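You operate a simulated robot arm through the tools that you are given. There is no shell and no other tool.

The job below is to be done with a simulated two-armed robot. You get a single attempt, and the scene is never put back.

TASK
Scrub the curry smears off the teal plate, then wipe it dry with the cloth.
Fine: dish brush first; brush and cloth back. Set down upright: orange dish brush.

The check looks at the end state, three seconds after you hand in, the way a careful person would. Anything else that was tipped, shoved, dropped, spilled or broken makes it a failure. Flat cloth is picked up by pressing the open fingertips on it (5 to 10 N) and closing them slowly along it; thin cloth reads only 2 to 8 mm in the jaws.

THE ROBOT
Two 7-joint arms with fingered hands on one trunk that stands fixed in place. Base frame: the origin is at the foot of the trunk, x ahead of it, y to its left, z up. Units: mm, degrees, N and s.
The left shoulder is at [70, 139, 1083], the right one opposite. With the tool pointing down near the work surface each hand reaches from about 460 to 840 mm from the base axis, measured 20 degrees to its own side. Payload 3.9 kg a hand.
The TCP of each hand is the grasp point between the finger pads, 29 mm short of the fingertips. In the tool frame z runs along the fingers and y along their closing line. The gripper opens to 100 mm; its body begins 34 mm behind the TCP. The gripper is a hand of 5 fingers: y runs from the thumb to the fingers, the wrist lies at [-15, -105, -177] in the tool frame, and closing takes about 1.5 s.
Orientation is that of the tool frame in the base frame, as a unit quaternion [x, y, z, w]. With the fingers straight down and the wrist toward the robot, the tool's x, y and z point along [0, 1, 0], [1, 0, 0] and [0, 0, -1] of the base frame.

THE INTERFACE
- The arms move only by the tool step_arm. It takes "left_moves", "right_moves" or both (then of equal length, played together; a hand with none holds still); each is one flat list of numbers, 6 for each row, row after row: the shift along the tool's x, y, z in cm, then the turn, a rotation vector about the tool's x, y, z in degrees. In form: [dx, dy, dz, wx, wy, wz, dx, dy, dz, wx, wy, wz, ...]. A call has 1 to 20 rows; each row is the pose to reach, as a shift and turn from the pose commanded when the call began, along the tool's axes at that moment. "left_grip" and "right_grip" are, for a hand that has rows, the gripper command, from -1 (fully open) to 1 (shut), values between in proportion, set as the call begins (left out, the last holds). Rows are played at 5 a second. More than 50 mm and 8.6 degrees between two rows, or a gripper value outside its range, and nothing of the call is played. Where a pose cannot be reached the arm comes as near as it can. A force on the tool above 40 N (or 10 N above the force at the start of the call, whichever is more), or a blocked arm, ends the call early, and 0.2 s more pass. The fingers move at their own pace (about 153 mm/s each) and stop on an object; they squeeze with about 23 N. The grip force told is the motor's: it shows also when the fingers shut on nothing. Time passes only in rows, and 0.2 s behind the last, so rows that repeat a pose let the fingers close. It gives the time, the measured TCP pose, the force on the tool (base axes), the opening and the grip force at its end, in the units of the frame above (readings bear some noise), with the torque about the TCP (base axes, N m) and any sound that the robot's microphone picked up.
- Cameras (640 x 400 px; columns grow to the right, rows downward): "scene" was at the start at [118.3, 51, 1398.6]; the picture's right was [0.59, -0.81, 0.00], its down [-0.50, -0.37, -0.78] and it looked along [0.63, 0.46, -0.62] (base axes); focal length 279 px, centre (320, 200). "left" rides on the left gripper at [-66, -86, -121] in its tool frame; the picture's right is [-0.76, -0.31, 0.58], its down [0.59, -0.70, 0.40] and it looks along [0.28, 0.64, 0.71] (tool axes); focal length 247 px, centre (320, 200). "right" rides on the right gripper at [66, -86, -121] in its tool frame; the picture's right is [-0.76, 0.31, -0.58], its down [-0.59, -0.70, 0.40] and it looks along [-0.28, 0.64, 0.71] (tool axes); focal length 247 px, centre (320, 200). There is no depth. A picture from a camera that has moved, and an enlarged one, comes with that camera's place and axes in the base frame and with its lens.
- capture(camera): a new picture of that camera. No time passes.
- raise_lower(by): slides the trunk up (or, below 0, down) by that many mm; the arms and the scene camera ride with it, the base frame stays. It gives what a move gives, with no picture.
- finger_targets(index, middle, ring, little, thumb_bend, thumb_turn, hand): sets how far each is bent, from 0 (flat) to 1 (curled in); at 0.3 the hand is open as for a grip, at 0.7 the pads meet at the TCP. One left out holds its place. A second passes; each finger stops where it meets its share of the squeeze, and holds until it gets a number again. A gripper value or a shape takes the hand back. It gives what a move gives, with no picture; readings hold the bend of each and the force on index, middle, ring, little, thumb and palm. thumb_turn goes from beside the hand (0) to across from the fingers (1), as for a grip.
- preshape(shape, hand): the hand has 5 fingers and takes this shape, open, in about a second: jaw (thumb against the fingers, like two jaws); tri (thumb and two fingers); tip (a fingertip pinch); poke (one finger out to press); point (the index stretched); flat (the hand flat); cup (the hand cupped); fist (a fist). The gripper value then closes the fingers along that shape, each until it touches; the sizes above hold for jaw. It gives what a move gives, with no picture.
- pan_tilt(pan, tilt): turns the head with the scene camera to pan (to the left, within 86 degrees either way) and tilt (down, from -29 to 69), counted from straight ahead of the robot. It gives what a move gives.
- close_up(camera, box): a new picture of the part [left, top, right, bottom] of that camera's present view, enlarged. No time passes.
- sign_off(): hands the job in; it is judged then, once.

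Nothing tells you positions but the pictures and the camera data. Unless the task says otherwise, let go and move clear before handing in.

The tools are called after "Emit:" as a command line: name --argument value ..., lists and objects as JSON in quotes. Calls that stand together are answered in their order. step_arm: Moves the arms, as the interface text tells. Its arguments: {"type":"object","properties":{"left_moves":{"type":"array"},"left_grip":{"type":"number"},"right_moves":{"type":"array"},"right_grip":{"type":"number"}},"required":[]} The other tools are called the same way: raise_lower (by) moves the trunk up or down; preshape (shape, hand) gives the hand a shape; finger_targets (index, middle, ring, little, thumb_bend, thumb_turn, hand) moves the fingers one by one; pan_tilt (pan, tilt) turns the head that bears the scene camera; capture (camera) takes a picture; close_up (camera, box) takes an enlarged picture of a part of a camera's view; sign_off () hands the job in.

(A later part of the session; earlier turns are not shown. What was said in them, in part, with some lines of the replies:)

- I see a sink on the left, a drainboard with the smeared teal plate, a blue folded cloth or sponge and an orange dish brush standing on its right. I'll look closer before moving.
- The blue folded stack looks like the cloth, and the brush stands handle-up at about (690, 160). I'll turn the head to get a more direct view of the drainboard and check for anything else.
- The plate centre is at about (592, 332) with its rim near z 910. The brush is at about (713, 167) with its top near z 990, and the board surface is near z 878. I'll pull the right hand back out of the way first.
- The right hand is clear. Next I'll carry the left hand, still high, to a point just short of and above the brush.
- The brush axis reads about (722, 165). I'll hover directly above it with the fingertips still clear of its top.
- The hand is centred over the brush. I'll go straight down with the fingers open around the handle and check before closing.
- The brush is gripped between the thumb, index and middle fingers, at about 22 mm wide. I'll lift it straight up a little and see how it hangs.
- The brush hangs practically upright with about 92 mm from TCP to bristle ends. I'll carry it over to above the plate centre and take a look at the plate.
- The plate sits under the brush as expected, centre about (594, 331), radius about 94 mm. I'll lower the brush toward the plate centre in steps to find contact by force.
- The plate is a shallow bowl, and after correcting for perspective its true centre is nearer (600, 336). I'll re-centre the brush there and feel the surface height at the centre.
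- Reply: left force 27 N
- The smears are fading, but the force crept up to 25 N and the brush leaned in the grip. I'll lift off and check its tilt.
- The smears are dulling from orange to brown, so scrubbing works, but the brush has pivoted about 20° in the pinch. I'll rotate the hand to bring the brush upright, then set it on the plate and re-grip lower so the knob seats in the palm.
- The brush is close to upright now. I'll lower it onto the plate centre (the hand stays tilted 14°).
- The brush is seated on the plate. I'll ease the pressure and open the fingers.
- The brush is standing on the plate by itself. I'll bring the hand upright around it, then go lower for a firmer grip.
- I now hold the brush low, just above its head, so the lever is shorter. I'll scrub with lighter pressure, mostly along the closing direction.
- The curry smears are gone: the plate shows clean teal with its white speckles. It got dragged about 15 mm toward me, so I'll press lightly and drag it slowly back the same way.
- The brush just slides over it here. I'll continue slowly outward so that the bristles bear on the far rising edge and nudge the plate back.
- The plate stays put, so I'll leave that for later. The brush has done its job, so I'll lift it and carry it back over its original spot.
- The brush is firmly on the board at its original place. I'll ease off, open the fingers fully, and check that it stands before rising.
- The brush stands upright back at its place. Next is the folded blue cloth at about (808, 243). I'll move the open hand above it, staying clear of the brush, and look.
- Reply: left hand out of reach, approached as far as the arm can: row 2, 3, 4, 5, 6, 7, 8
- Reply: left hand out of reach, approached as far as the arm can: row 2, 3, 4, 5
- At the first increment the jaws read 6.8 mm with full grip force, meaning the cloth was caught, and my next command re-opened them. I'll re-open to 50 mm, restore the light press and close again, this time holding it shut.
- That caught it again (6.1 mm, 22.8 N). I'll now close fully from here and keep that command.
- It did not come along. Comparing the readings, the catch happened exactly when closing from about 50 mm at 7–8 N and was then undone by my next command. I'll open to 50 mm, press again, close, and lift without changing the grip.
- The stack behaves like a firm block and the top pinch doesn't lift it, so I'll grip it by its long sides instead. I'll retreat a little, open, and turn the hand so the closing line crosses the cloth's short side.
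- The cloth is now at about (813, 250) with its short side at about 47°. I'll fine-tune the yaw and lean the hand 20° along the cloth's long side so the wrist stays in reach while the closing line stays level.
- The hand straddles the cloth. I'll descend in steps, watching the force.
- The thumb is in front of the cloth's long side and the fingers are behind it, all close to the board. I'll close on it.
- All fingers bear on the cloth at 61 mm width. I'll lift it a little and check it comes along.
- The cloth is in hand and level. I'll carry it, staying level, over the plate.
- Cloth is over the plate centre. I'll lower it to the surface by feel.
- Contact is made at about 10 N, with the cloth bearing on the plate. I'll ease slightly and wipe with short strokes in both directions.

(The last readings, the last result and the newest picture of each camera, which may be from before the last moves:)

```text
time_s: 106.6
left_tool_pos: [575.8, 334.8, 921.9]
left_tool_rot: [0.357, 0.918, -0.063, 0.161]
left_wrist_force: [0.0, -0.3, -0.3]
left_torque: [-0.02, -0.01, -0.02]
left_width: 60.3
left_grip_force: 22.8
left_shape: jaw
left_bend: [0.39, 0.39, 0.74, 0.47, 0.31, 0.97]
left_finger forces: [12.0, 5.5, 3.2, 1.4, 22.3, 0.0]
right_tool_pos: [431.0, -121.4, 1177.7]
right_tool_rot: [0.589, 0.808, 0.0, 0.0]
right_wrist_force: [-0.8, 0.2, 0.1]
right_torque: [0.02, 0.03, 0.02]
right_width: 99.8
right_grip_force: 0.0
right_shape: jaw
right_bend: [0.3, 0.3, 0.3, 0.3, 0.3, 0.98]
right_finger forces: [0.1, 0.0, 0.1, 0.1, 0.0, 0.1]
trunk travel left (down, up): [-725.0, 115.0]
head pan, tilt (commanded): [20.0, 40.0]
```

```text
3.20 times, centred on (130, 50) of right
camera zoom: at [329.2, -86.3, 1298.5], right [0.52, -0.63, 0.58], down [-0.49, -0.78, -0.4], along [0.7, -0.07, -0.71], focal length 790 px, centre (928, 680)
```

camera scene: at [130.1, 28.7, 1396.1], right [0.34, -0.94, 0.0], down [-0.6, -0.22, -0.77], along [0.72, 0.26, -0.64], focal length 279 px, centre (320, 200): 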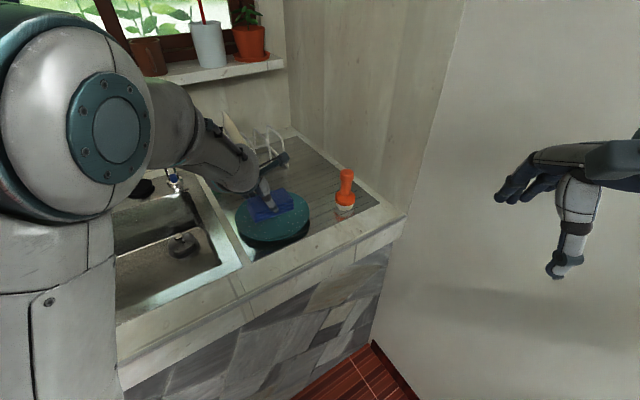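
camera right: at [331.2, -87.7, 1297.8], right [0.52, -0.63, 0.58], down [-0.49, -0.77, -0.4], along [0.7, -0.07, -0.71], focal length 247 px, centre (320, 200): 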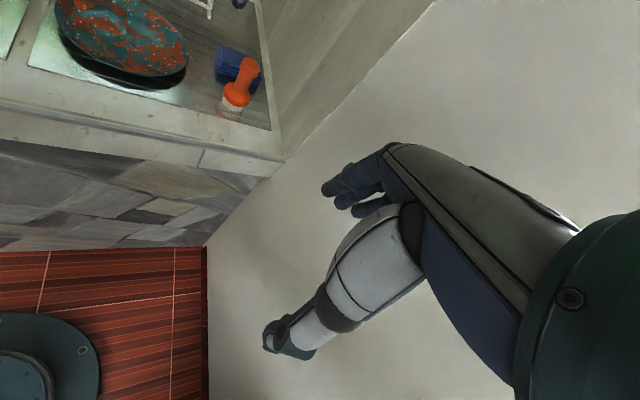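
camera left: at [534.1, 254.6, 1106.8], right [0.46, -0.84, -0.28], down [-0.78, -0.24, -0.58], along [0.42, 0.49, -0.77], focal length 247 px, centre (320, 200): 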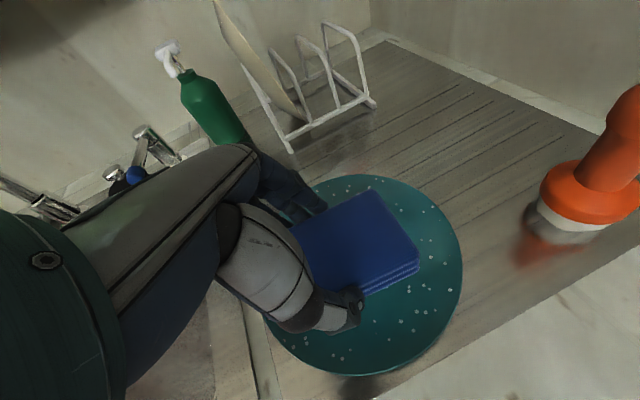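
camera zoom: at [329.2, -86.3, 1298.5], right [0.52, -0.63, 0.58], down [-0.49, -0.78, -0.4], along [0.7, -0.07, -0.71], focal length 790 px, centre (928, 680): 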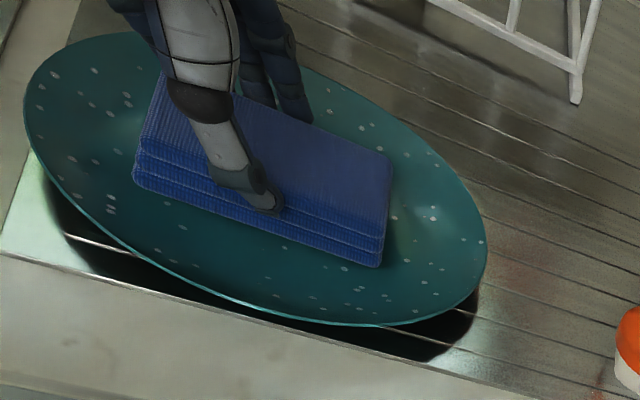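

The plate follows the cloth and has slid toward me. I'll lower to light contact again and use strokes away from me, which both wipe and push the plate back where it was.

Emit:
step_arm --left_moves '[0.07, 0, 0.19, 0, 0, 0, 0.14, 0, 0.38, 0, 0, 0, 0.14, 0, 0.38, 0, 0, 0]'

Emit:
step_arm --left_moves '[0.03, 0, 0.09, 0, 0, 0, 0.07, 0, 0.19, 0, 0, 0, 0.07, 0, 0.19, 0, 0, 0]'

```text
time_s: 107.4
left_tool_pos: [575.3, 335.2, 919.8]
left_tool_rot: [0.357, 0.918, -0.063, 0.162]
left_wrist_force: [0.4, 1.0, 1.3]
left_torque: [0.0, 0.01, 0.02]
left_width: 60.1
left_grip_force: 22.9
left_shape: jaw
left_bend: [0.39, 0.39, 0.74, 0.47, 0.31, 0.97]
left_finger forces: [12.0, 5.6, 3.3, 1.5, 22.3, 0.0]
right_tool_pos: [429.6, -121.0, 1177.6]
right_tool_rot: [0.59, 0.807, -0.001, -0.001]
right_wrist_force: [0.2, 0.8, 0.4]
right_torque: [-0.03, 0.02, -0.01]
right_width: 99.9
right_grip_force: 0.0
right_shape: jaw
right_bend: [0.3, 0.3, 0.3, 0.3, 0.3, 0.98]
right_finger forces: [0.0, 0.1, 0.0, 0.1, 0.0, 0.0]
trunk travel left (down, up): [-725.0, 115.0]
head pan, tilt (commanded): [20.0, 40.0]
```

```text
time_s: 108.2
left_tool_pos: [575.9, 333.2, 917.8]
left_tool_rot: [0.357, 0.918, -0.062, 0.163]
left_wrist_force: [2.1, 1.6, 11.4]
left_torque: [-0.01, -0.06, -0.05]
left_width: 60.5
left_grip_force: 22.9
left_shape: jaw
left_bend: [0.39, 0.39, 0.74, 0.47, 0.31, 0.97]
left_finger forces: [12.5, 6.0, 3.3, 1.7, 22.5, 0.0]
right_tool_pos: [429.2, -122.3, 1179.0]
right_tool_rot: [0.589, 0.808, 0.001, 0.001]
right_wrist_force: [0.2, -0.3, -0.1]
right_torque: [-0.02, -0.03, 0.02]
right_width: 99.8
right_grip_force: 0.0
right_shape: jaw
right_bend: [0.3, 0.3, 0.3, 0.3, 0.3, 0.98]
right_finger forces: [0.1, 0.0, 0.0, 0.0, 0.0, 0.0]
trunk travel left (down, up): [-725.0, 115.0]
head pan, tilt (commanded): [20.0, 40.0]
```

Emit:
step_arm --left_moves '[-0.035, 0, -0.094, 0, 0, 0, -0.13, 0.5, -0.06, 0, 0, 0, -0.22, 1.0, -0.025, 0, 0, 0, -0.32, 1.5, 0.01, 0, 0, 0, -0.41, 2.0, 0.044, 0, 0, 0, -0.5, 2.5, 0.08, 0, 0, 0, -0.6, 3.0, 0.113, 0, 0, 0]'

Emit:
close_up --camera "scene" --box '[230, 150, 310, 240]'

Emit:
close_up --camera "right" --box '[30, 0, 230, 100]'

```text
time_s: 109.8
left_tool_pos: [598.1, 351.6, 918.3]
left_tool_rot: [0.357, 0.918, -0.063, 0.162]
left_wrist_force: [-1.4, -0.6, 1.9]
left_torque: [-0.03, -0.07, -0.05]
left_width: 59.9
left_grip_force: 23.1
left_shape: jaw
left_bend: [0.39, 0.39, 0.74, 0.47, 0.31, 0.97]
left_finger forces: [11.7, 5.5, 2.9, 1.5, 23.8, 0.0]
right_tool_pos: [429.5, -121.0, 1178.6]
right_tool_rot: [0.589, 0.808, 0.0, 0.0]
right_wrist_force: [-1.0, -0.5, -0.8]
right_torque: [-0.01, -0.04, 0.0]
right_width: 100.0
right_grip_force: 0.1
right_shape: jaw
right_bend: [0.3, 0.3, 0.3, 0.3, 0.3, 0.98]
right_finger forces: [0.0, 0.0, 0.0, 0.1, 0.1, 0.0]
trunk travel left (down, up): [-725.0, 115.0]
head pan, tilt (commanded): [20.0, 40.0]
```

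```text
4.44 times, centred on (270, 195) of scene
camera zoom: at [128.2, 28.6, 1396.3], right [0.34, -0.94, 0.0], down [-0.6, -0.22, -0.77], along [0.72, 0.26, -0.64], focal length 1239 px, centre (542, 222)
```

zoom: 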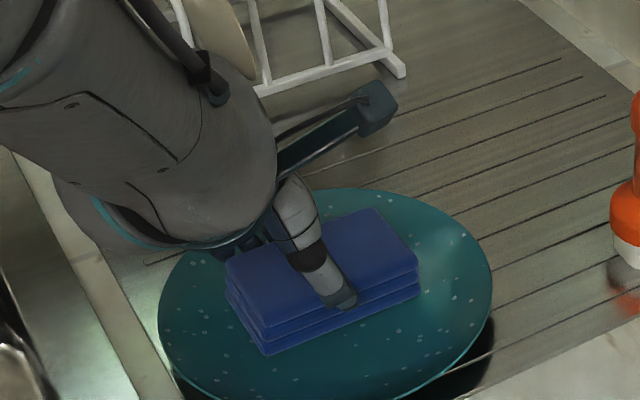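

```text
3.20 times, centred on (130, 50) of right
camera zoom: at [328.5, -87.0, 1298.7], right [0.52, -0.63, 0.58], down [-0.49, -0.78, -0.4], along [0.7, -0.07, -0.71], focal length 790 px, centre (928, 680)
```

zoom: 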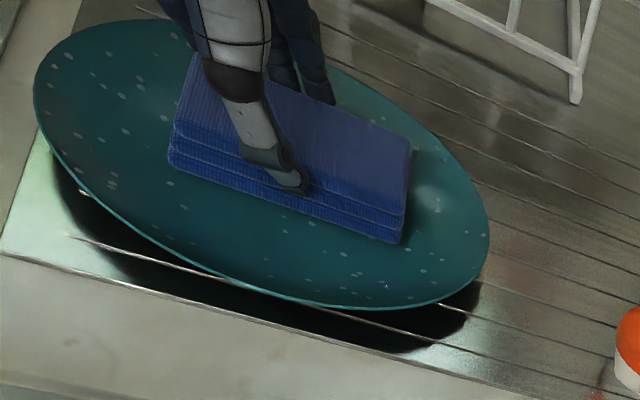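

Emit:
step_arm --left_moves '[-0.17, 0.4, 0.116, 0, 0, 0, -0.36, 0.8, 0.185, 0, 0, 0, -0.55, 1.2, 0.254, 0, 0, 0, -0.735, 1.6, 0.323, 0, 0, 0, -0.92, 2.0, 0.392, 0, 0, 0, -0.92, 2.0, 0.392, 0, 0, 0]'

Emit:
close_up --camera "scene" --box '[230, 150, 310, 240]'

Emit:
close_up --camera "right" --box '[30, 0, 230, 100]'

```text
time_s: 111.2
left_tool_pos: [619.2, 359.7, 917.9]
left_tool_rot: [0.357, 0.918, -0.062, 0.162]
left_wrist_force: [-1.7, 0.0, 3.0]
left_torque: [0.01, -0.04, -0.03]
left_width: 60.0
left_grip_force: 22.9
left_shape: jaw
left_bend: [0.39, 0.39, 0.74, 0.47, 0.31, 0.97]
left_finger forces: [11.8, 5.6, 3.1, 1.6, 23.7, 0.0]
right_tool_pos: [430.3, -121.6, 1178.0]
right_tool_rot: [0.589, 0.808, 0.0, 0.0]
right_wrist_force: [-0.3, 0.5, -0.4]
right_torque: [-0.02, 0.02, 0.0]
right_width: 99.9
right_grip_force: 0.1
right_shape: jaw
right_bend: [0.3, 0.3, 0.3, 0.3, 0.3, 0.98]
right_finger forces: [0.0, 0.0, 0.0, 0.1, 0.0, 0.2]
trunk travel left (down, up): [-725.0, 115.0]
head pan, tilt (commanded): [20.0, 40.0]
```

```text
4.44 times, centred on (270, 195) of scene
camera zoom: at [128.0, 28.7, 1396.3], right [0.34, -0.94, 0.0], down [-0.6, -0.22, -0.77], along [0.72, 0.26, -0.64], focal length 1239 px, centre (542, 222)
```

zoom: 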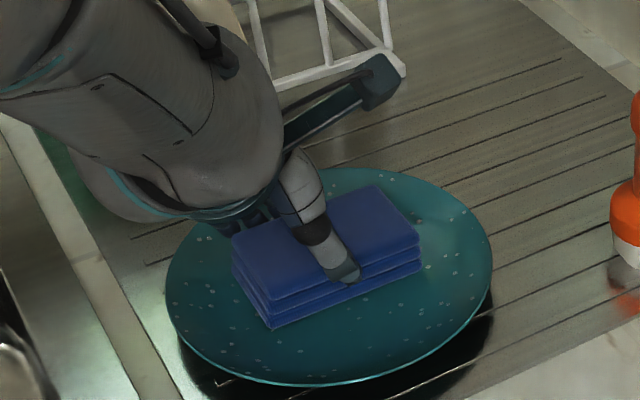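

```text
3.20 times, centred on (130, 50) of right
camera zoom: at [328.3, -86.9, 1298.8], right [0.52, -0.63, 0.58], down [-0.49, -0.78, -0.4], along [0.7, -0.07, -0.71], focal length 790 px, centre (928, 680)
```

zoom: 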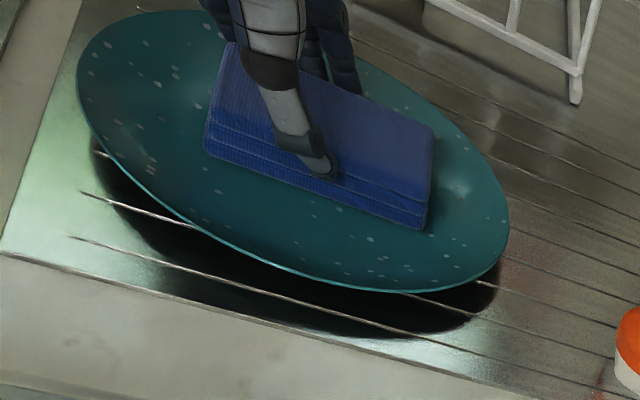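

The plate is back within about 5 mm of where it stood. I'll bring the cloth back to the plate centre and then wipe with strokes short enough not to reach its rising edge.

Emit:
step_arm --left_moves '[0.14, -0.8, -0.05, 0, 0, 0, 0.29, -1.6, -0.11, 0, 0, 0, 0.43, -2.4, -0.16, 0, 0, 0, 0.58, -3.2, -0.21, 0, 0, 0, 0.72, -3.82, -0.266, 0, 0, 0, 0.72, -3.82, -0.266, 0, 0, 0]'

Emit:
close_up --camera "scene" --box '[230, 150, 310, 240]'

Emit:
close_up --camera "right" --box '[30, 0, 230, 100]'

```text
time_s: 112.6
left_tool_pos: [589.5, 337.4, 917.5]
left_tool_rot: [0.358, 0.917, -0.063, 0.162]
left_wrist_force: [2.2, 1.1, 3.8]
left_torque: [0.15, -0.18, -0.03]
left_width: 60.2
left_grip_force: 23.0
left_shape: jaw
left_bend: [0.39, 0.39, 0.74, 0.47, 0.31, 0.97]
left_finger forces: [12.8, 6.4, 3.4, 1.9, 22.3, 0.1]
right_tool_pos: [430.0, -120.7, 1178.5]
right_tool_rot: [0.589, 0.808, 0.0, 0.0]
right_wrist_force: [-0.4, 0.0, -0.3]
right_torque: [-0.03, 0.01, 0.0]
right_width: 99.6
right_grip_force: 0.1
right_shape: jaw
right_bend: [0.3, 0.3, 0.3, 0.3, 0.3, 0.98]
right_finger forces: [0.1, 0.0, 0.0, 0.1, 0.1, 0.0]
trunk travel left (down, up): [-725.0, 115.0]
head pan, tilt (commanded): [20.0, 40.0]
```

```text
4.44 times, centred on (270, 195) of scene
camera zoom: at [128.7, 28.9, 1396.2], right [0.34, -0.94, 0.0], down [-0.6, -0.22, -0.77], along [0.72, 0.26, -0.64], focal length 1239 px, centre (542, 222)
```

zoom: 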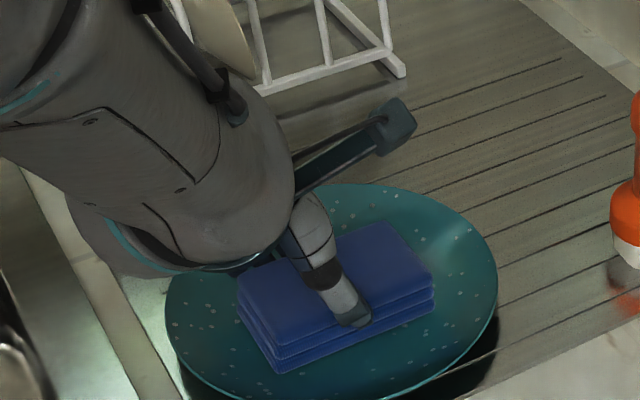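

```text
3.20 times, centred on (130, 50) of right
camera zoom: at [328.9, -86.7, 1298.6], right [0.52, -0.63, 0.58], down [-0.49, -0.78, -0.4], along [0.7, -0.07, -0.71], focal length 790 px, centre (928, 680)
```

zoom: 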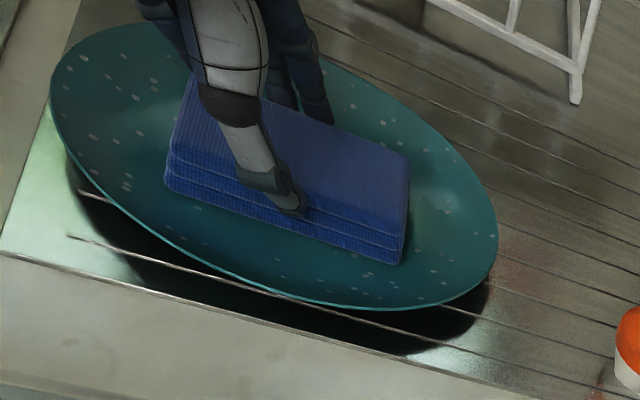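

The plate follows the cloth past about 12 mm of play, so I'll wipe with strokes inside that play and position the plate with one last push at the end.

Emit:
step_arm --left_moves '[0.017, 1.2, 0.047, 0, 0, 0, 0.017, 2.4, 0.047, 0, 0, 0, 0.3, 1.2, -0.057, 0, 0, 0, 0.3, 0, -0.057, 0, 0, 0, 0.58, 1.2, -0.16, 0, 0, 0, 0.58, 2.4, -0.16, 0, 0, 0, 0.3, 1.2, -0.057, 0, 0, 0, 0.3, 0, -0.057, 0, 0, 0, 0.017, 1.2, 0.047, 0, 0, 0, 0.017, 2.4, 0.047, 0, 0, 0, -0.265, 1.2, 0.15, 0, 0, 0, -0.265, 0, 0.15, 0, 0, 0, -0.548, 1.2, 0.254, 0, 0, 0, -0.548, 2.4, 0.254, 0, 0, 0, -0.265, 1.2, 0.15, 0, 0, 0, -0.265, 0, 0.15, 0, 0, 0, 0.017, 1.2, 0.047, 0, 0, 0, 0.017, 2.4, 0.047, 0, 0, 0, 0.017, 1.2, 0.047, 0, 0, 0, 0.017, 1.2, 0.047, 0, 0, 0]'

Emit:
close_up --camera "scene" --box '[230, 150, 310, 240]'

Emit:
close_up --camera "right" --box '[30, 0, 230, 100]'

```text
time_s: 116.8
left_tool_pos: [597.2, 346.0, 916.2]
left_tool_rot: [0.357, 0.918, -0.061, 0.163]
left_wrist_force: [1.2, 1.2, 5.9]
left_torque: [0.25, -0.15, 0.02]
left_width: 60.1
left_grip_force: 22.7
left_shape: jaw
left_bend: [0.39, 0.38, 0.74, 0.47, 0.31, 0.97]
left_finger forces: [12.9, 6.5, 3.3, 1.9, 22.8, 0.0]
right_tool_pos: [429.8, -121.1, 1177.9]
right_tool_rot: [0.589, 0.808, 0.0, 0.001]
right_wrist_force: [0.3, 0.1, 0.8]
right_torque: [0.02, 0.02, 0.0]
right_width: 99.9
right_grip_force: 0.0
right_shape: jaw
right_bend: [0.3, 0.3, 0.3, 0.3, 0.3, 0.98]
right_finger forces: [0.0, 0.0, 0.1, 0.0, 0.1, 0.0]
trunk travel left (down, up): [-725.0, 115.0]
head pan, tilt (commanded): [20.0, 40.0]
```

```text
4.44 times, centred on (270, 195) of scene
camera zoom: at [128.2, 29.0, 1396.3], right [0.34, -0.94, 0.0], down [-0.6, -0.22, -0.77], along [0.72, 0.26, -0.64], focal length 1239 px, centre (542, 222)
```

zoom: 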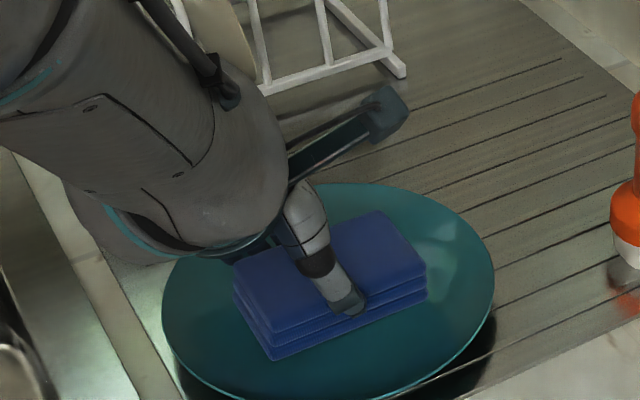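

```text
3.20 times, centred on (130, 50) of right
camera zoom: at [328.5, -86.6, 1298.8], right [0.52, -0.63, 0.58], down [-0.49, -0.78, -0.4], along [0.7, -0.07, -0.71], focal length 790 px, centre (928, 680)
```

zoom: 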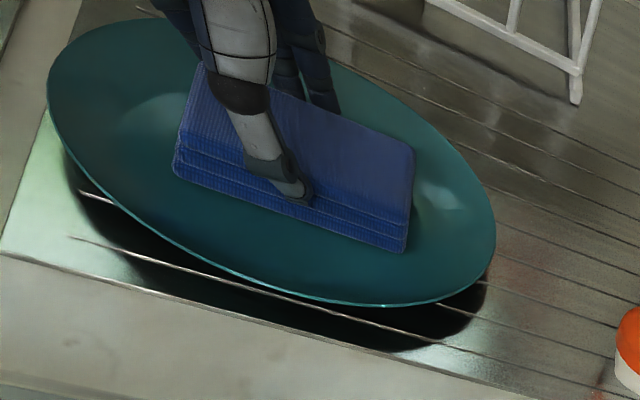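

The droplets are gone, so the plate is clean and dry. I'll push the plate back to its spot with one slow stroke away from me.

Emit:
step_arm --left_moves '[-0.16, 0.5, 0.06, 0, 0, 0, -0.31, 1.0, 0.115, 0, 0, 0, -0.47, 1.5, 0.17, 0, 0, 0, -0.63, 2.0, 0.23, 0, 0, 0, -0.78, 2.5, 0.29, 0, 0, 0, -0.94, 3.0, 0.345, 0, 0, 0, -0.94, 3.0, 0.345, 0, 0, 0]'

Emit:
close_up --camera "scene" --box '[230, 150, 310, 240]'

Emit:
close_up --camera "right" --box '[30, 0, 230, 100]'

```text
time_s: 118.4
left_tool_pos: [624.8, 359.8, 916.5]
left_tool_rot: [0.357, 0.918, -0.062, 0.162]
left_wrist_force: [-2.1, -1.5, 6.7]
left_torque: [0.02, -0.05, -0.02]
left_width: 60.1
left_grip_force: 23.7
left_shape: jaw
left_bend: [0.39, 0.39, 0.74, 0.47, 0.31, 0.97]
left_finger forces: [11.6, 5.3, 2.9, 1.4, 24.6, 0.0]
right_tool_pos: [429.3, -121.4, 1178.2]
right_tool_rot: [0.589, 0.808, 0.0, 0.0]
right_wrist_force: [0.0, 0.3, -0.1]
right_torque: [0.01, 0.0, 0.06]
right_width: 99.5
right_grip_force: 0.1
right_shape: jaw
right_bend: [0.3, 0.3, 0.3, 0.3, 0.3, 0.98]
right_finger forces: [0.1, 0.0, 0.0, 0.0, 0.0, 0.1]
trunk travel left (down, up): [-725.0, 115.0]
head pan, tilt (commanded): [20.0, 40.0]
```

```text
4.44 times, centred on (270, 195) of scene
camera zoom: at [127.4, 28.1, 1396.4], right [0.34, -0.94, 0.0], down [-0.6, -0.22, -0.77], along [0.72, 0.26, -0.64], focal length 1239 px, centre (542, 222)
```

zoom: 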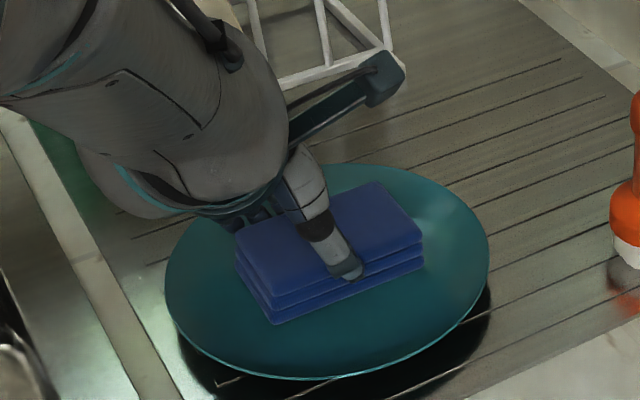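

```text
3.20 times, centred on (130, 50) of right
camera zoom: at [327.8, -87.4, 1298.9], right [0.52, -0.63, 0.58], down [-0.49, -0.78, -0.4], along [0.7, -0.07, -0.71], focal length 790 px, centre (928, 680)
```

zoom: 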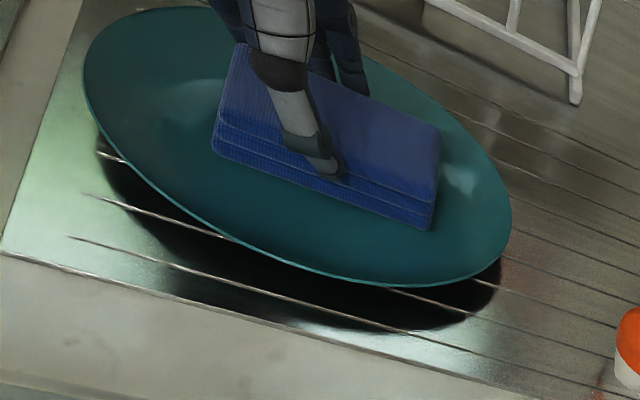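

The plate sits where it began. I'll lift the cloth straight up and carry it back over its own spot.

Emit:
step_arm --left_moves '[-0.52, 0, -1.41, 0, 0, 0, -1.38, 0, -3.76, 0, 0, 0, -1.79, 0, -4.89, 0, 0, 0, -1.79, 0, -4.89, 0, 0, 0]'

Emit:
close_up --camera "scene" --box '[220, 120, 340, 260]'

Emit:
close_up --camera "right" --box '[30, 0, 230, 100]'

```text
time_s: 119.4
left_tool_pos: [625.6, 361.4, 969.6]
left_tool_rot: [0.357, 0.918, -0.063, 0.162]
left_wrist_force: [1.0, 0.2, 0.1]
left_torque: [0.0, -0.02, 0.01]
left_width: 60.2
left_grip_force: 22.6
left_shape: jaw
left_bend: [0.39, 0.38, 0.74, 0.47, 0.31, 0.97]
left_finger forces: [12.6, 6.0, 3.1, 1.6, 23.2, 0.0]
right_tool_pos: [431.0, -121.4, 1177.7]
right_tool_rot: [0.589, 0.808, 0.0, 0.0]
right_wrist_force: [0.1, 0.7, 0.3]
right_torque: [0.01, 0.03, -0.03]
right_width: 99.8
right_grip_force: 0.1
right_shape: jaw
right_bend: [0.3, 0.3, 0.3, 0.3, 0.3, 0.98]
right_finger forces: [0.0, 0.0, 0.1, 0.0, 0.1, 0.0]
trunk travel left (down, up): [-725.0, 115.0]
head pan, tilt (commanded): [20.0, 40.0]
```

```text
2.86 times, centred on (280, 190) of scene
camera zoom: at [128.9, 29.1, 1396.2], right [0.34, -0.94, 0.0], down [-0.6, -0.22, -0.77], along [0.72, 0.26, -0.64], focal length 796 px, centre (434, 229)
```

zoom: 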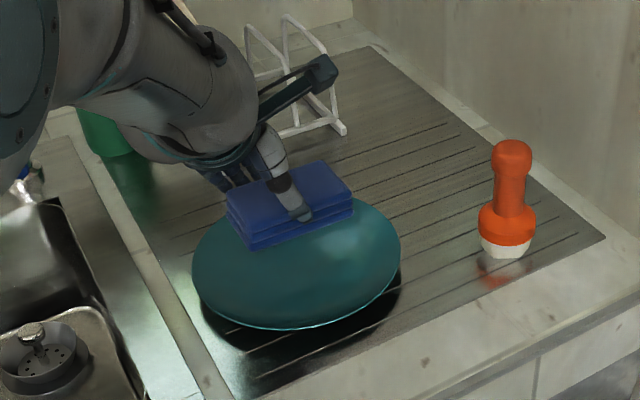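

```text
3.20 times, centred on (130, 50) of right
camera zoom: at [329.1, -86.5, 1298.5], right [0.52, -0.63, 0.58], down [-0.49, -0.78, -0.4], along [0.7, -0.07, -0.71], focal length 790 px, centre (928, 680)
```

zoom: 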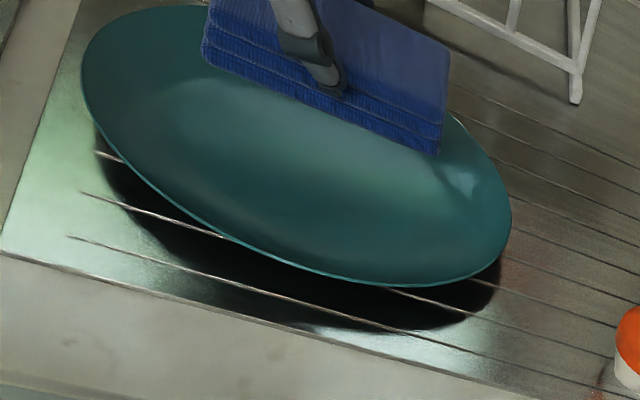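

Emit:
step_arm --left_moves '[-3.76, 0.82, 1.38, 0, 0, 0, -7.53, 1.64, 2.76, 0, 0, 0, -11.05, 2.46, 4.8, 0, 0, 0, -14.57, 3.27, 6.84, 0, 0, 0, -17.05, 3.86, 8.39, 0, 0, 0, -18.62, 4.29, 9.18, 0, 0, 0, -18.62, 4.29, 9.18, 0, 0, 0]'

Emit:
close_up --camera "left" --box '[240, 150, 440, 370]'

Emit:
close_up --camera "scene" --box '[270, 80, 400, 220]'

Emit:
close_up --camera "right" --box '[180, 0, 300, 100]'

```text
time_s: 121.0
left_tool_pos: [805.9, 252.8, 946.2]
left_tool_rot: [0.356, 0.918, -0.063, 0.162]
left_wrist_force: [0.2, 0.0, -1.7]
left_torque: [-0.01, -0.02, 0.01]
left_width: 60.1
left_grip_force: 23.0
left_shape: jaw
left_bend: [0.39, 0.39, 0.74, 0.47, 0.31, 0.97]
left_finger forces: [12.3, 5.6, 2.9, 1.4, 22.2, 0.0]
right_tool_pos: [430.3, -121.0, 1177.0]
right_tool_rot: [0.589, 0.808, -0.001, 0.001]
right_wrist_force: [0.1, 0.1, 0.4]
right_torque: [-0.01, 0.02, 0.01]
right_width: 99.7
right_grip_force: 0.1
right_shape: jaw
right_bend: [0.3, 0.3, 0.3, 0.3, 0.3, 0.98]
right_finger forces: [0.0, 0.0, 0.0, 0.1, 0.0, 0.0]
trunk travel left (down, up): [-725.0, 115.0]
head pan, tilt (commanded): [20.0, 40.0]
```

```text
1.82 times, centred on (340, 260) of left
camera zoom: at [762.4, 175.7, 1081.4], right [0.46, -0.84, -0.28], down [-0.78, -0.24, -0.58], along [0.42, 0.49, -0.77], focal length 449 px, centre (284, 91)
```

zoom: 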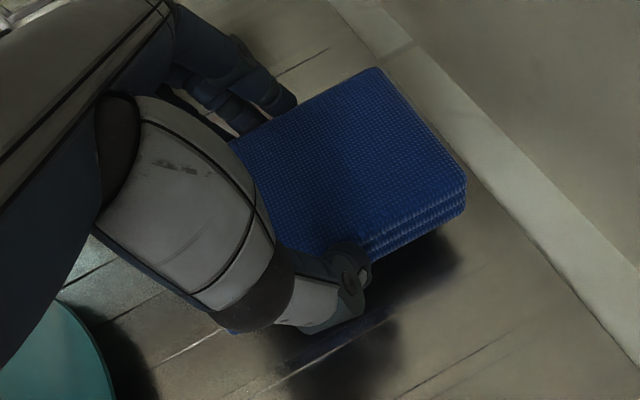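

```text
2.86 times, centred on (335, 150) of scene
camera zoom: at [128.5, 29.0, 1396.3], right [0.34, -0.94, 0.0], down [-0.6, -0.22, -0.77], along [0.72, 0.26, -0.64], focal length 796 px, centre (277, 343)
```

zoom: 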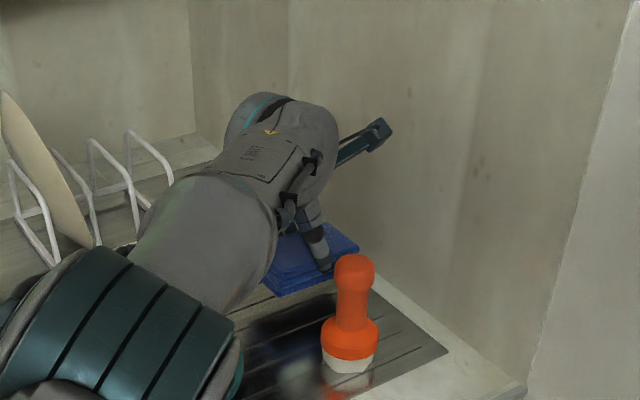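

```text
4.00 times, centred on (240, 50) of right
camera zoom: at [328.8, -86.6, 1298.7], right [0.52, -0.63, 0.58], down [-0.49, -0.78, -0.4], along [0.7, -0.07, -0.71], focal length 988 px, centre (640, 800)
```

zoom: 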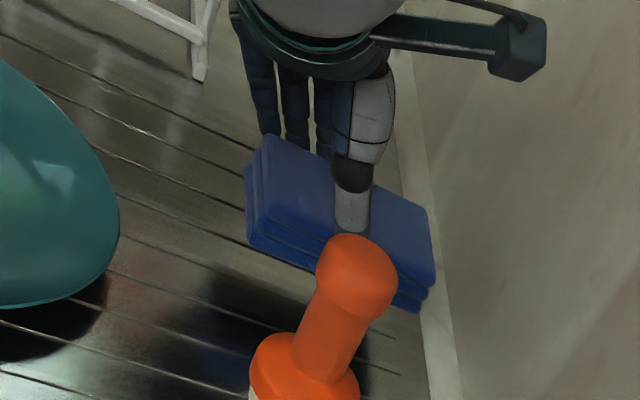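

Over its home spot. I'll lower it gently to the board.

Emit:
step_arm --left_moves '[0.35, 0, 0.94, 0, 0, 0, 0.69, 0, 1.88, 0, 0, 0, 0.97, 0, 2.63, 0, 0, 0, 0.97, 0, 2.63, 0, 0, 0]'

Emit:
close_up --camera "right" --box '[200, 20, 280, 100]'

Emit:
close_up --camera "left" --box '[240, 150, 440, 370]'

```text
time_s: 122.0
left_tool_pos: [805.8, 253.3, 917.2]
left_tool_rot: [0.356, 0.918, -0.062, 0.162]
left_wrist_force: [0.1, 0.2, -0.8]
left_torque: [0.0, -0.01, 0.01]
left_width: 60.2
left_grip_force: 23.0
left_shape: jaw
left_bend: [0.39, 0.39, 0.74, 0.47, 0.31, 0.97]
left_finger forces: [12.3, 5.6, 2.9, 1.4, 22.3, 0.0]
right_tool_pos: [429.8, -122.7, 1178.3]
right_tool_rot: [0.588, 0.809, 0.0, 0.0]
right_wrist_force: [-0.3, -0.4, 0.1]
right_torque: [0.0, 0.03, 0.0]
right_width: 99.6
right_grip_force: 0.0
right_shape: jaw
right_bend: [0.3, 0.3, 0.3, 0.3, 0.3, 0.98]
right_finger forces: [0.0, 0.0, 0.0, 0.0, 0.0, 0.1]
trunk travel left (down, up): [-725.0, 115.0]
head pan, tilt (commanded): [20.0, 40.0]
```

```text
5.00 times, centred on (240, 60) of right
camera zoom: at [329.1, -86.6, 1298.6], right [0.52, -0.63, 0.58], down [-0.49, -0.78, -0.4], along [0.7, -0.07, -0.71], focal length 1235 px, centre (720, 900)
```

zoom: 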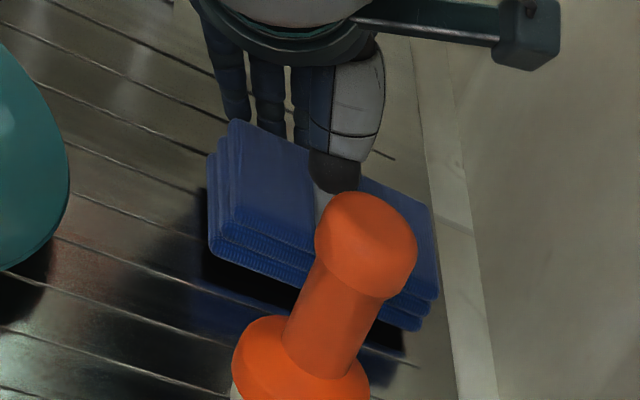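

```text
1.82 times, centred on (340, 260) of left
camera zoom: at [762.7, 176.6, 1052.4], right [0.46, -0.84, -0.28], down [-0.78, -0.24, -0.58], along [0.42, 0.49, -0.77], focal length 449 px, centre (284, 91)
```

zoom: 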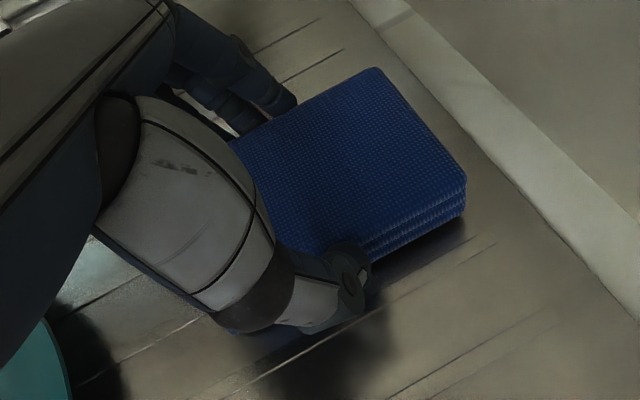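

Emit:
step_arm --left_moves '[0.05, 0, 0.14, 0, 0, 0, 0.1, 0, 0.28, 0, 0, 0, 0.1, 0, 0.28, 0, 0, 0]'

Emit:
step_arm --left_moves '[0.03, 0, 0.09, 0, 0, 0, 0.07, 0, 0.19, 0, 0, 0, 0.07, 0, 0.19, 0, 0, 0]'

```text
time_s: 122.8
left_tool_pos: [806.5, 252.8, 914.3]
left_tool_rot: [0.357, 0.918, -0.063, 0.161]
left_wrist_force: [0.3, -1.6, -1.1]
left_torque: [-0.01, 0.02, 0.01]
left_width: 60.1
left_grip_force: 23.0
left_shape: jaw
left_bend: [0.39, 0.39, 0.74, 0.47, 0.31, 0.97]
left_finger forces: [12.3, 5.6, 2.8, 1.4, 22.2, 0.0]
right_tool_pos: [430.5, -121.6, 1177.3]
right_tool_rot: [0.589, 0.808, 0.0, 0.0]
right_wrist_force: [0.5, -0.5, 0.3]
right_torque: [-0.02, 0.03, 0.0]
right_width: 99.7
right_grip_force: 0.0
right_shape: jaw
right_bend: [0.3, 0.3, 0.3, 0.3, 0.3, 0.98]
right_finger forces: [0.0, 0.0, 0.0, 0.0, 0.0, 0.0]
trunk travel left (down, up): [-725.0, 115.0]
head pan, tilt (commanded): [20.0, 40.0]
```

```text
time_s: 123.6
left_tool_pos: [806.0, 252.4, 913.1]
left_tool_rot: [0.357, 0.918, -0.063, 0.161]
left_wrist_force: [0.1, -0.7, -0.8]
left_torque: [0.0, 0.0, 0.0]
left_width: 59.9
left_grip_force: 23.2
left_shape: jaw
left_bend: [0.39, 0.39, 0.74, 0.47, 0.31, 0.97]
left_finger forces: [12.3, 5.6, 2.9, 1.4, 22.2, 0.0]
right_tool_pos: [430.3, -121.1, 1177.9]
right_tool_rot: [0.589, 0.808, 0.0, 0.0]
right_wrist_force: [0.6, -0.4, 0.1]
right_torque: [0.02, 0.02, 0.01]
right_width: 99.7
right_grip_force: 0.0
right_shape: jaw
right_bend: [0.3, 0.3, 0.3, 0.3, 0.3, 0.98]
right_finger forces: [0.0, 0.0, 0.1, 0.1, 0.1, 0.0]
trunk travel left (down, up): [-725.0, 115.0]
head pan, tilt (commanded): [20.0, 40.0]
```

Emit:
step_arm --left_moves '[0.03, 0, 0.09, 0, 0, 0, 0.07, 0, 0.19, 0, 0, 0, 0.07, 0, 0.19, 0, 0, 0]'

Emit:
step_arm --left_moves '[0.03, 0, 0.09, 0, 0, 0, 0.05, 0, 0.14, 0, 0, 0, 0.05, 0, 0.14, 0, 0, 0]'

```text
time_s: 124.4
left_tool_pos: [805.7, 253.2, 911.2]
left_tool_rot: [0.357, 0.918, -0.063, 0.162]
left_wrist_force: [0.5, 1.5, 2.9]
left_torque: [0.12, -0.09, 0.03]
left_width: 60.0
left_grip_force: 23.1
left_shape: jaw
left_bend: [0.39, 0.38, 0.74, 0.47, 0.31, 0.97]
left_finger forces: [12.2, 5.7, 3.1, 1.6, 22.0, 0.1]
right_tool_pos: [430.5, -122.4, 1178.3]
right_tool_rot: [0.589, 0.808, 0.0, -0.001]
right_wrist_force: [0.1, -0.8, -0.9]
right_torque: [-0.02, 0.0, 0.05]
right_width: 99.6
right_grip_force: 0.0
right_shape: jaw
right_bend: [0.3, 0.3, 0.3, 0.3, 0.3, 0.98]
right_finger forces: [0.1, 0.0, 0.1, 0.0, 0.0, 0.0]
trunk travel left (down, up): [-725.0, 115.0]
head pan, tilt (commanded): [20.0, 40.0]
```

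```text
time_s: 125.2
left_tool_pos: [805.8, 252.0, 911.9]
left_tool_rot: [0.357, 0.918, -0.063, 0.163]
left_wrist_force: [1.3, 1.3, 6.8]
left_torque: [0.26, -0.21, 0.01]
left_width: 60.1
left_grip_force: 22.9
left_shape: jaw
left_bend: [0.39, 0.38, 0.74, 0.47, 0.31, 0.97]
left_finger forces: [12.4, 6.2, 3.3, 1.9, 22.1, 0.1]
right_tool_pos: [428.8, -121.6, 1178.2]
right_tool_rot: [0.589, 0.808, 0.001, 0.0]
right_wrist_force: [-0.2, 0.5, -0.3]
right_torque: [-0.02, 0.04, 0.02]
right_width: 99.7
right_grip_force: 0.0
right_shape: jaw
right_bend: [0.3, 0.3, 0.3, 0.3, 0.3, 0.98]
right_finger forces: [0.0, 0.1, 0.0, 0.1, 0.1, 0.0]
trunk travel left (down, up): [-725.0, 115.0]
head pan, tilt (commanded): [20.0, 40.0]
```

The cloth is down on the board. I'll open the fingers.

Emit:
step_arm --left_moves '[0, 0, 0, 0, 0, 0, 0, 0, 0, 0, 0, 0, 0, 0, 0, 0, 0, 0, 0, 0, 0, 0, 0, 0, 0, 0, 0, 0, 0, 0, 0, 0, 0, 0, 0, 0]' --left_grip -1

Emit:
close_up --camera "right" --box '[200, 20, 280, 100]'

Emit:
close_up --camera "left" --box '[240, 150, 440, 370]'

```text
time_s: 126.6
left_tool_pos: [806.0, 253.9, 909.8]
left_tool_rot: [0.357, 0.918, -0.063, 0.162]
left_wrist_force: [0.6, -0.6, 0.0]
left_torque: [0.01, 0.01, -0.01]
left_width: 99.6
left_grip_force: 0.1
left_shape: jaw
left_bend: [0.3, 0.3, 0.3, 0.3, 0.3, 0.98]
left_finger forces: [0.1, 0.0, 0.0, 0.0, 0.0, 0.1]
right_tool_pos: [430.8, -120.9, 1177.1]
right_tool_rot: [0.589, 0.808, 0.0, 0.001]
right_wrist_force: [0.0, -0.7, -0.6]
right_torque: [-0.01, 0.0, -0.02]
right_width: 99.8
right_grip_force: 0.0
right_shape: jaw
right_bend: [0.3, 0.3, 0.3, 0.3, 0.3, 0.98]
right_finger forces: [0.0, 0.0, 0.1, 0.1, 0.0, 0.0]
trunk travel left (down, up): [-725.0, 115.0]
head pan, tilt (commanded): [20.0, 40.0]
```

```text
5.00 times, centred on (240, 60) of right
camera zoom: at [329.2, -86.6, 1298.5], right [0.52, -0.63, 0.58], down [-0.49, -0.78, -0.4], along [0.7, -0.07, -0.71], focal length 1235 px, centre (720, 900)
```

zoom: 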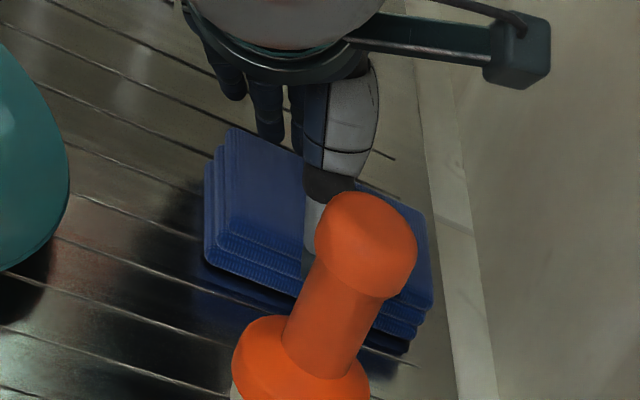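

```text
1.82 times, centred on (340, 260) of left
camera zoom: at [763.4, 176.7, 1044.3], right [0.46, -0.84, -0.28], down [-0.78, -0.24, -0.58], along [0.42, 0.49, -0.77], focal length 449 px, centre (284, 91)
```

zoom: 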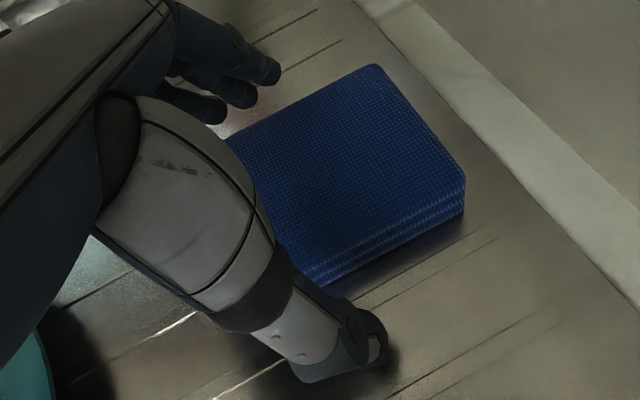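

Released cleanly. I'll rise straight up and then retreat.

Emit:
step_arm --left_moves '[-0.52, 0, -1.41, 0, 0, 0, -1.38, 0, -3.76, 0, 0, 0, -1.06, -0.65, -7.08, 0, 0, 0, 0.28, -1.6, -10.77, 0, 0, 0, 0.28, -1.6, -10.77, 0, 0, 0]'

Emit:
capture --camera "left"

Emit:
close_up --camera "right" --box '[180, 0, 300, 100]'

Emit:
close_up --camera "scene" --box '[220, 100, 420, 240]'

```text
time_s: 127.8
left_tool_pos: [766.1, 267.5, 1009.2]
left_tool_rot: [0.358, 0.917, -0.064, 0.162]
left_wrist_force: [-0.2, -0.1, 0.3]
left_torque: [-0.01, 0.01, 0.02]
left_width: 99.6
left_grip_force: 0.0
left_shape: jaw
left_bend: [0.3, 0.3, 0.3, 0.3, 0.3, 0.98]
left_finger forces: [0.0, 0.0, 0.0, 0.0, 0.0, 0.0]
right_tool_pos: [431.3, -121.4, 1176.7]
right_tool_rot: [0.589, 0.808, -0.001, 0.0]
right_wrist_force: [0.5, 0.2, -0.7]
right_torque: [0.01, 0.03, -0.02]
right_width: 100.1
right_grip_force: 0.0
right_shape: jaw
right_bend: [0.3, 0.3, 0.3, 0.3, 0.3, 0.98]
right_finger forces: [0.0, 0.0, 0.0, 0.0, 0.1, 0.0]
trunk travel left (down, up): [-725.0, 115.0]
head pan, tilt (commanded): [20.0, 40.0]
```

```text
taken
camera left: at [723.7, 190.5, 1143.4], right [0.46, -0.84, -0.28], down [-0.78, -0.24, -0.57], along [0.42, 0.49, -0.77], focal length 247 px, centre (320, 200)
```

left: 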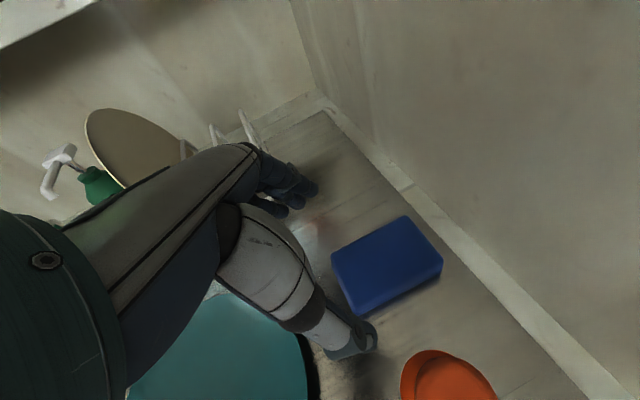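

```text
4.00 times, centred on (240, 50) of right
camera zoom: at [330.7, -86.5, 1298.1], right [0.52, -0.63, 0.58], down [-0.49, -0.78, -0.4], along [0.7, -0.07, -0.71], focal length 988 px, centre (640, 800)
```

zoom: 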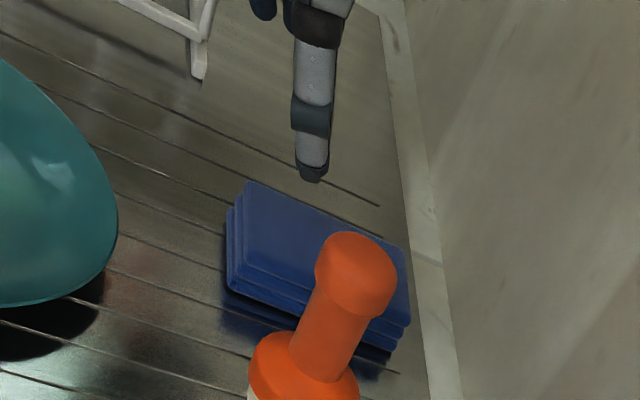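

```text
2.86 times, centred on (320, 170) of scene
camera zoom: at [130.5, 29.2, 1396.0], right [0.34, -0.94, 0.0], down [-0.6, -0.22, -0.77], along [0.72, 0.26, -0.64], focal length 796 px, centre (320, 286)
```

zoom: 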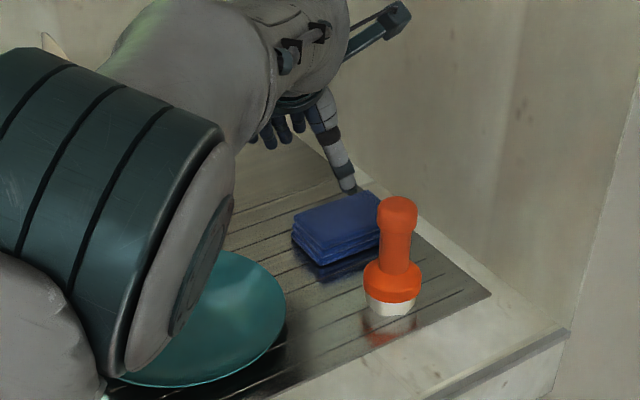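

Everything is in place. I'll raise the hand well clear and straighten it.

Emit:
step_arm --left_moves '[1.38, -1.44, -4.24, 0, 0, 0, 2.76, -2.88, -8.48, 0, 0, 0, 4.14, -4.32, -12.72, 0, 0, 0, 5.52, -5.76, -16.96, 0, 0, 0, 7.43, -7.53, -20.86, 0, 0, 0, 7.43, -7.53, -20.86, 0, 0, 0]'

Emit:
step_arm --left_moves '[0, 0, 0, 0, 7, 0, 0, 0, 0, 0, 14, 0, 0, 0, 0, 0, 20, 0, 0, 0, 0, 0, 20, 0]'

Emit:
capture --camera "scene"

```text
time_s: 129.2
left_tool_pos: [612.6, 307.0, 1180.6]
left_tool_rot: [0.358, 0.918, -0.064, 0.16]
left_wrist_force: [0.3, 0.3, -0.1]
left_torque: [0.0, 0.02, 0.02]
left_width: 99.8
left_grip_force: 0.0
left_shape: jaw
left_bend: [0.3, 0.3, 0.3, 0.3, 0.3, 0.98]
left_finger forces: [0.0, 0.1, 0.0, 0.1, 0.0, 0.0]
right_tool_pos: [430.0, -121.6, 1176.2]
right_tool_rot: [0.589, 0.808, -0.001, -0.002]
right_wrist_force: [0.1, -0.2, 0.0]
right_torque: [0.03, 0.04, 0.0]
right_width: 99.4
right_grip_force: 0.0
right_shape: jaw
right_bend: [0.3, 0.3, 0.3, 0.3, 0.3, 0.98]
right_finger forces: [0.0, 0.0, 0.0, 0.0, 0.0, 0.1]
trunk travel left (down, up): [-725.0, 115.0]
head pan, tilt (commanded): [20.0, 40.0]
```

```text
time_s: 130.2
left_tool_pos: [611.5, 307.7, 1181.7]
left_tool_rot: [0.363, 0.932, 0.0, -0.001]
left_wrist_force: [0.2, 0.7, -0.1]
left_torque: [-0.01, -0.02, 0.0]
left_width: 99.8
left_grip_force: 0.0
left_shape: jaw
left_bend: [0.3, 0.3, 0.3, 0.3, 0.3, 0.98]
left_finger forces: [0.0, 0.0, 0.0, 0.0, 0.1, 0.0]
right_tool_pos: [430.5, -120.6, 1176.9]
right_tool_rot: [0.588, 0.809, 0.0, 0.0]
right_wrist_force: [-0.9, -0.3, -0.1]
right_torque: [0.0, 0.01, 0.04]
right_width: 99.8
right_grip_force: 0.0
right_shape: jaw
right_bend: [0.3, 0.3, 0.3, 0.3, 0.3, 0.98]
right_finger forces: [0.0, 0.0, 0.0, 0.0, 0.0, 0.2]
trunk travel left (down, up): [-725.0, 115.0]
head pan, tilt (commanded): [20.0, 40.0]
```

```text
taken
camera scene: at [128.7, 29.2, 1396.2], right [0.34, -0.94, 0.0], down [-0.6, -0.22, -0.77], along [0.72, 0.26, -0.64], focal length 279 px, centre (320, 200)
```

scene: 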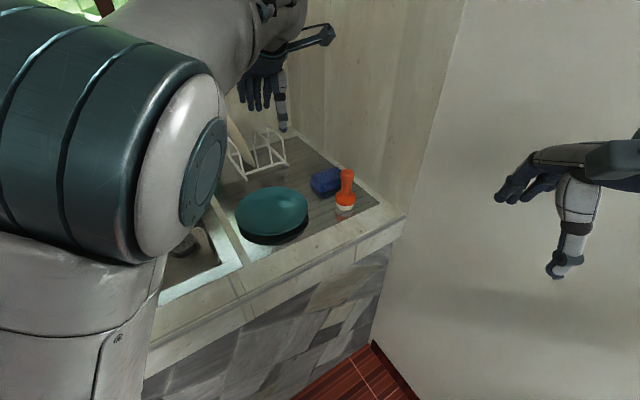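

Plate, brush and cloth look right. I'll return the arm to about its starting pose for a clear final look.

Emit:
step_arm --left_moves '[3.05, -2.35, -0.5, 0, 0, 5, 6.1, -4.7, -0.9, 0, 0, 10, 9.15, -7.05, -1.4, 0, 0, 15, 12.2, -9.4, -1.9, 0, 0, 20, 15.25, -11.7, -2.3, 0, 0, 25, 18.3, -14.07, -2.8, 0, 0, 29.7, 18.3, -14.07, -2.8, 0, 0, 29.7]'

Emit:
capture --camera "scene"

Emit:
close_up --camera "scene" --box '[220, 110, 420, 240]'

Emit:
close_up --camera "right" --box '[0, 0, 300, 150]'

Emit:
capture --camera "left"

```text
time_s: 131.8
left_tool_pos: [436.7, 406.2, 1220.7]
left_tool_rot: [0.589, 0.808, -0.005, 0.005]
left_wrist_force: [0.2, -0.3, -0.3]
left_torque: [0.0, -0.04, 0.02]
left_width: 99.9
left_grip_force: 0.1
left_shape: jaw
left_bend: [0.3, 0.3, 0.3, 0.3, 0.3, 0.98]
left_finger forces: [0.1, 0.0, 0.0, 0.0, 0.0, 0.0]
left hand out of reach, approached as far as the arm can: row 3, 4, 5, 6, 7
right_tool_pos: [430.1, -123.7, 1177.2]
right_tool_rot: [0.589, 0.808, 0.0, -0.001]
right_wrist_force: [0.3, -0.6, 0.4]
right_torque: [-0.04, 0.01, -0.03]
right_width: 99.7
right_grip_force: 0.0
right_shape: jaw
right_bend: [0.3, 0.3, 0.3, 0.3, 0.3, 0.98]
right_finger forces: [0.0, 0.0, 0.0, 0.0, 0.1, 0.0]
trunk travel left (down, up): [-725.0, 115.0]
head pan, tilt (commanded): [20.0, 40.0]
```

```text
taken
camera scene: at [129.5, 28.0, 1396.2], right [0.34, -0.94, 0.0], down [-0.6, -0.22, -0.77], along [0.72, 0.26, -0.64], focal length 279 px, centre (320, 200)
```

scene: 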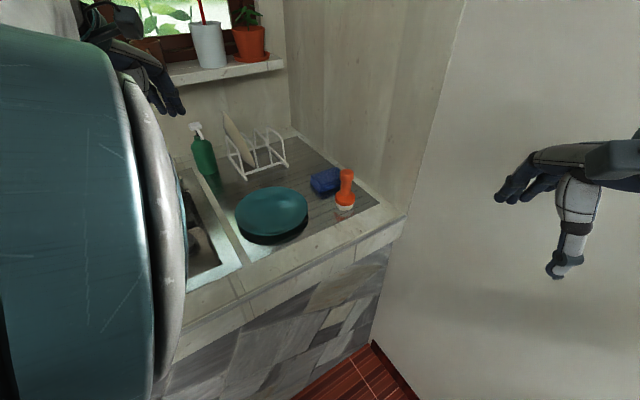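

```text
3.08 times, centred on (320, 175) of scene
camera zoom: at [129.5, 28.0, 1396.2], right [0.34, -0.94, 0.0], down [-0.6, -0.22, -0.77], along [0.72, 0.26, -0.64], focal length 858 px, centre (320, 277)
```

zoom: 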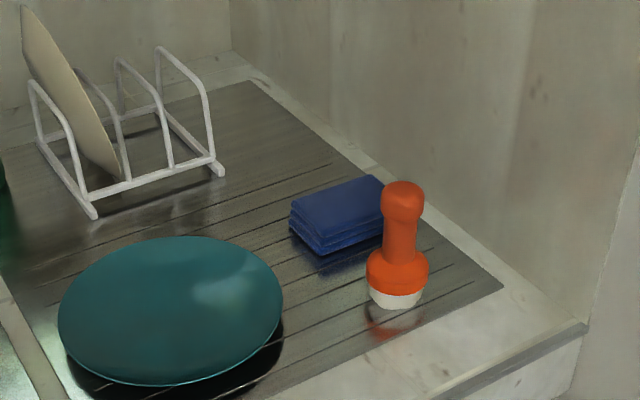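

```text
2.13 times, centred on (150, 75) of right
camera zoom: at [329.7, -87.5, 1298.3], right [0.52, -0.63, 0.58], down [-0.49, -0.77, -0.4], along [0.7, -0.07, -0.71], focal length 527 px, centre (683, 467)
```

zoom: 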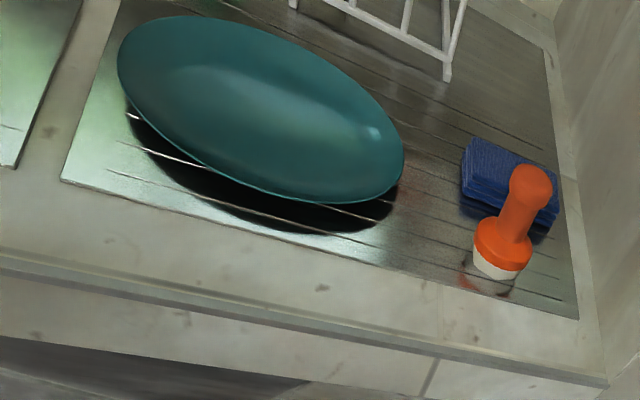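

```text
taken
camera left: at [375.3, 319.2, 1341.1], right [-0.06, -0.82, -0.57], down [-0.85, 0.34, -0.4], along [0.53, 0.46, -0.72], focal length 247 px, centre (320, 200)
```

left: 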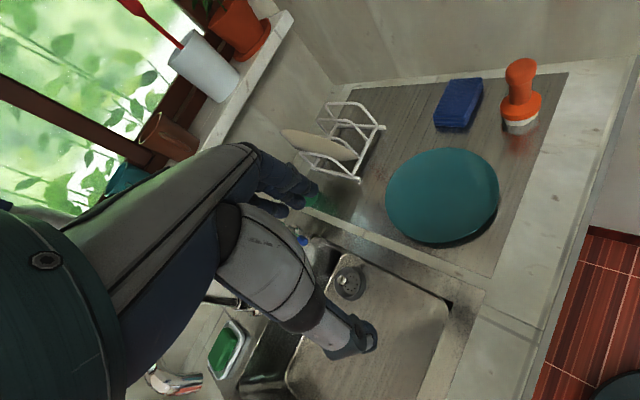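

The plate is clean and dry at its original spot, the brush stands upright at its place, the cloth is back on its spot, and nothing else has moved. Both hands are empty and clear, so I'm handing in.

Emit:
sign_off

```text
The job is handed in.
```

The job is handed in. The teal plate is clean of curry and wiped dry, and it sits where it started.

- **Brush:** The orange dish brush did its scrubbing first. It now stands upright, within a few millimetres of its original spot.
- **Cloth:** The blue cloth is back in its place, still folded. It is turned a few degrees from how it lay at the start.
- **Plate:** It slid about 15 to 20 mm toward the robot during scrubbing and wiping. I pushed it back with the cloth, and in the final pictures it lined up with its original position to within a few millimetres.
- **Everything else:** I saw nothing else tipped, shoved or spilled. Both hands were empty and clear at hand-in.
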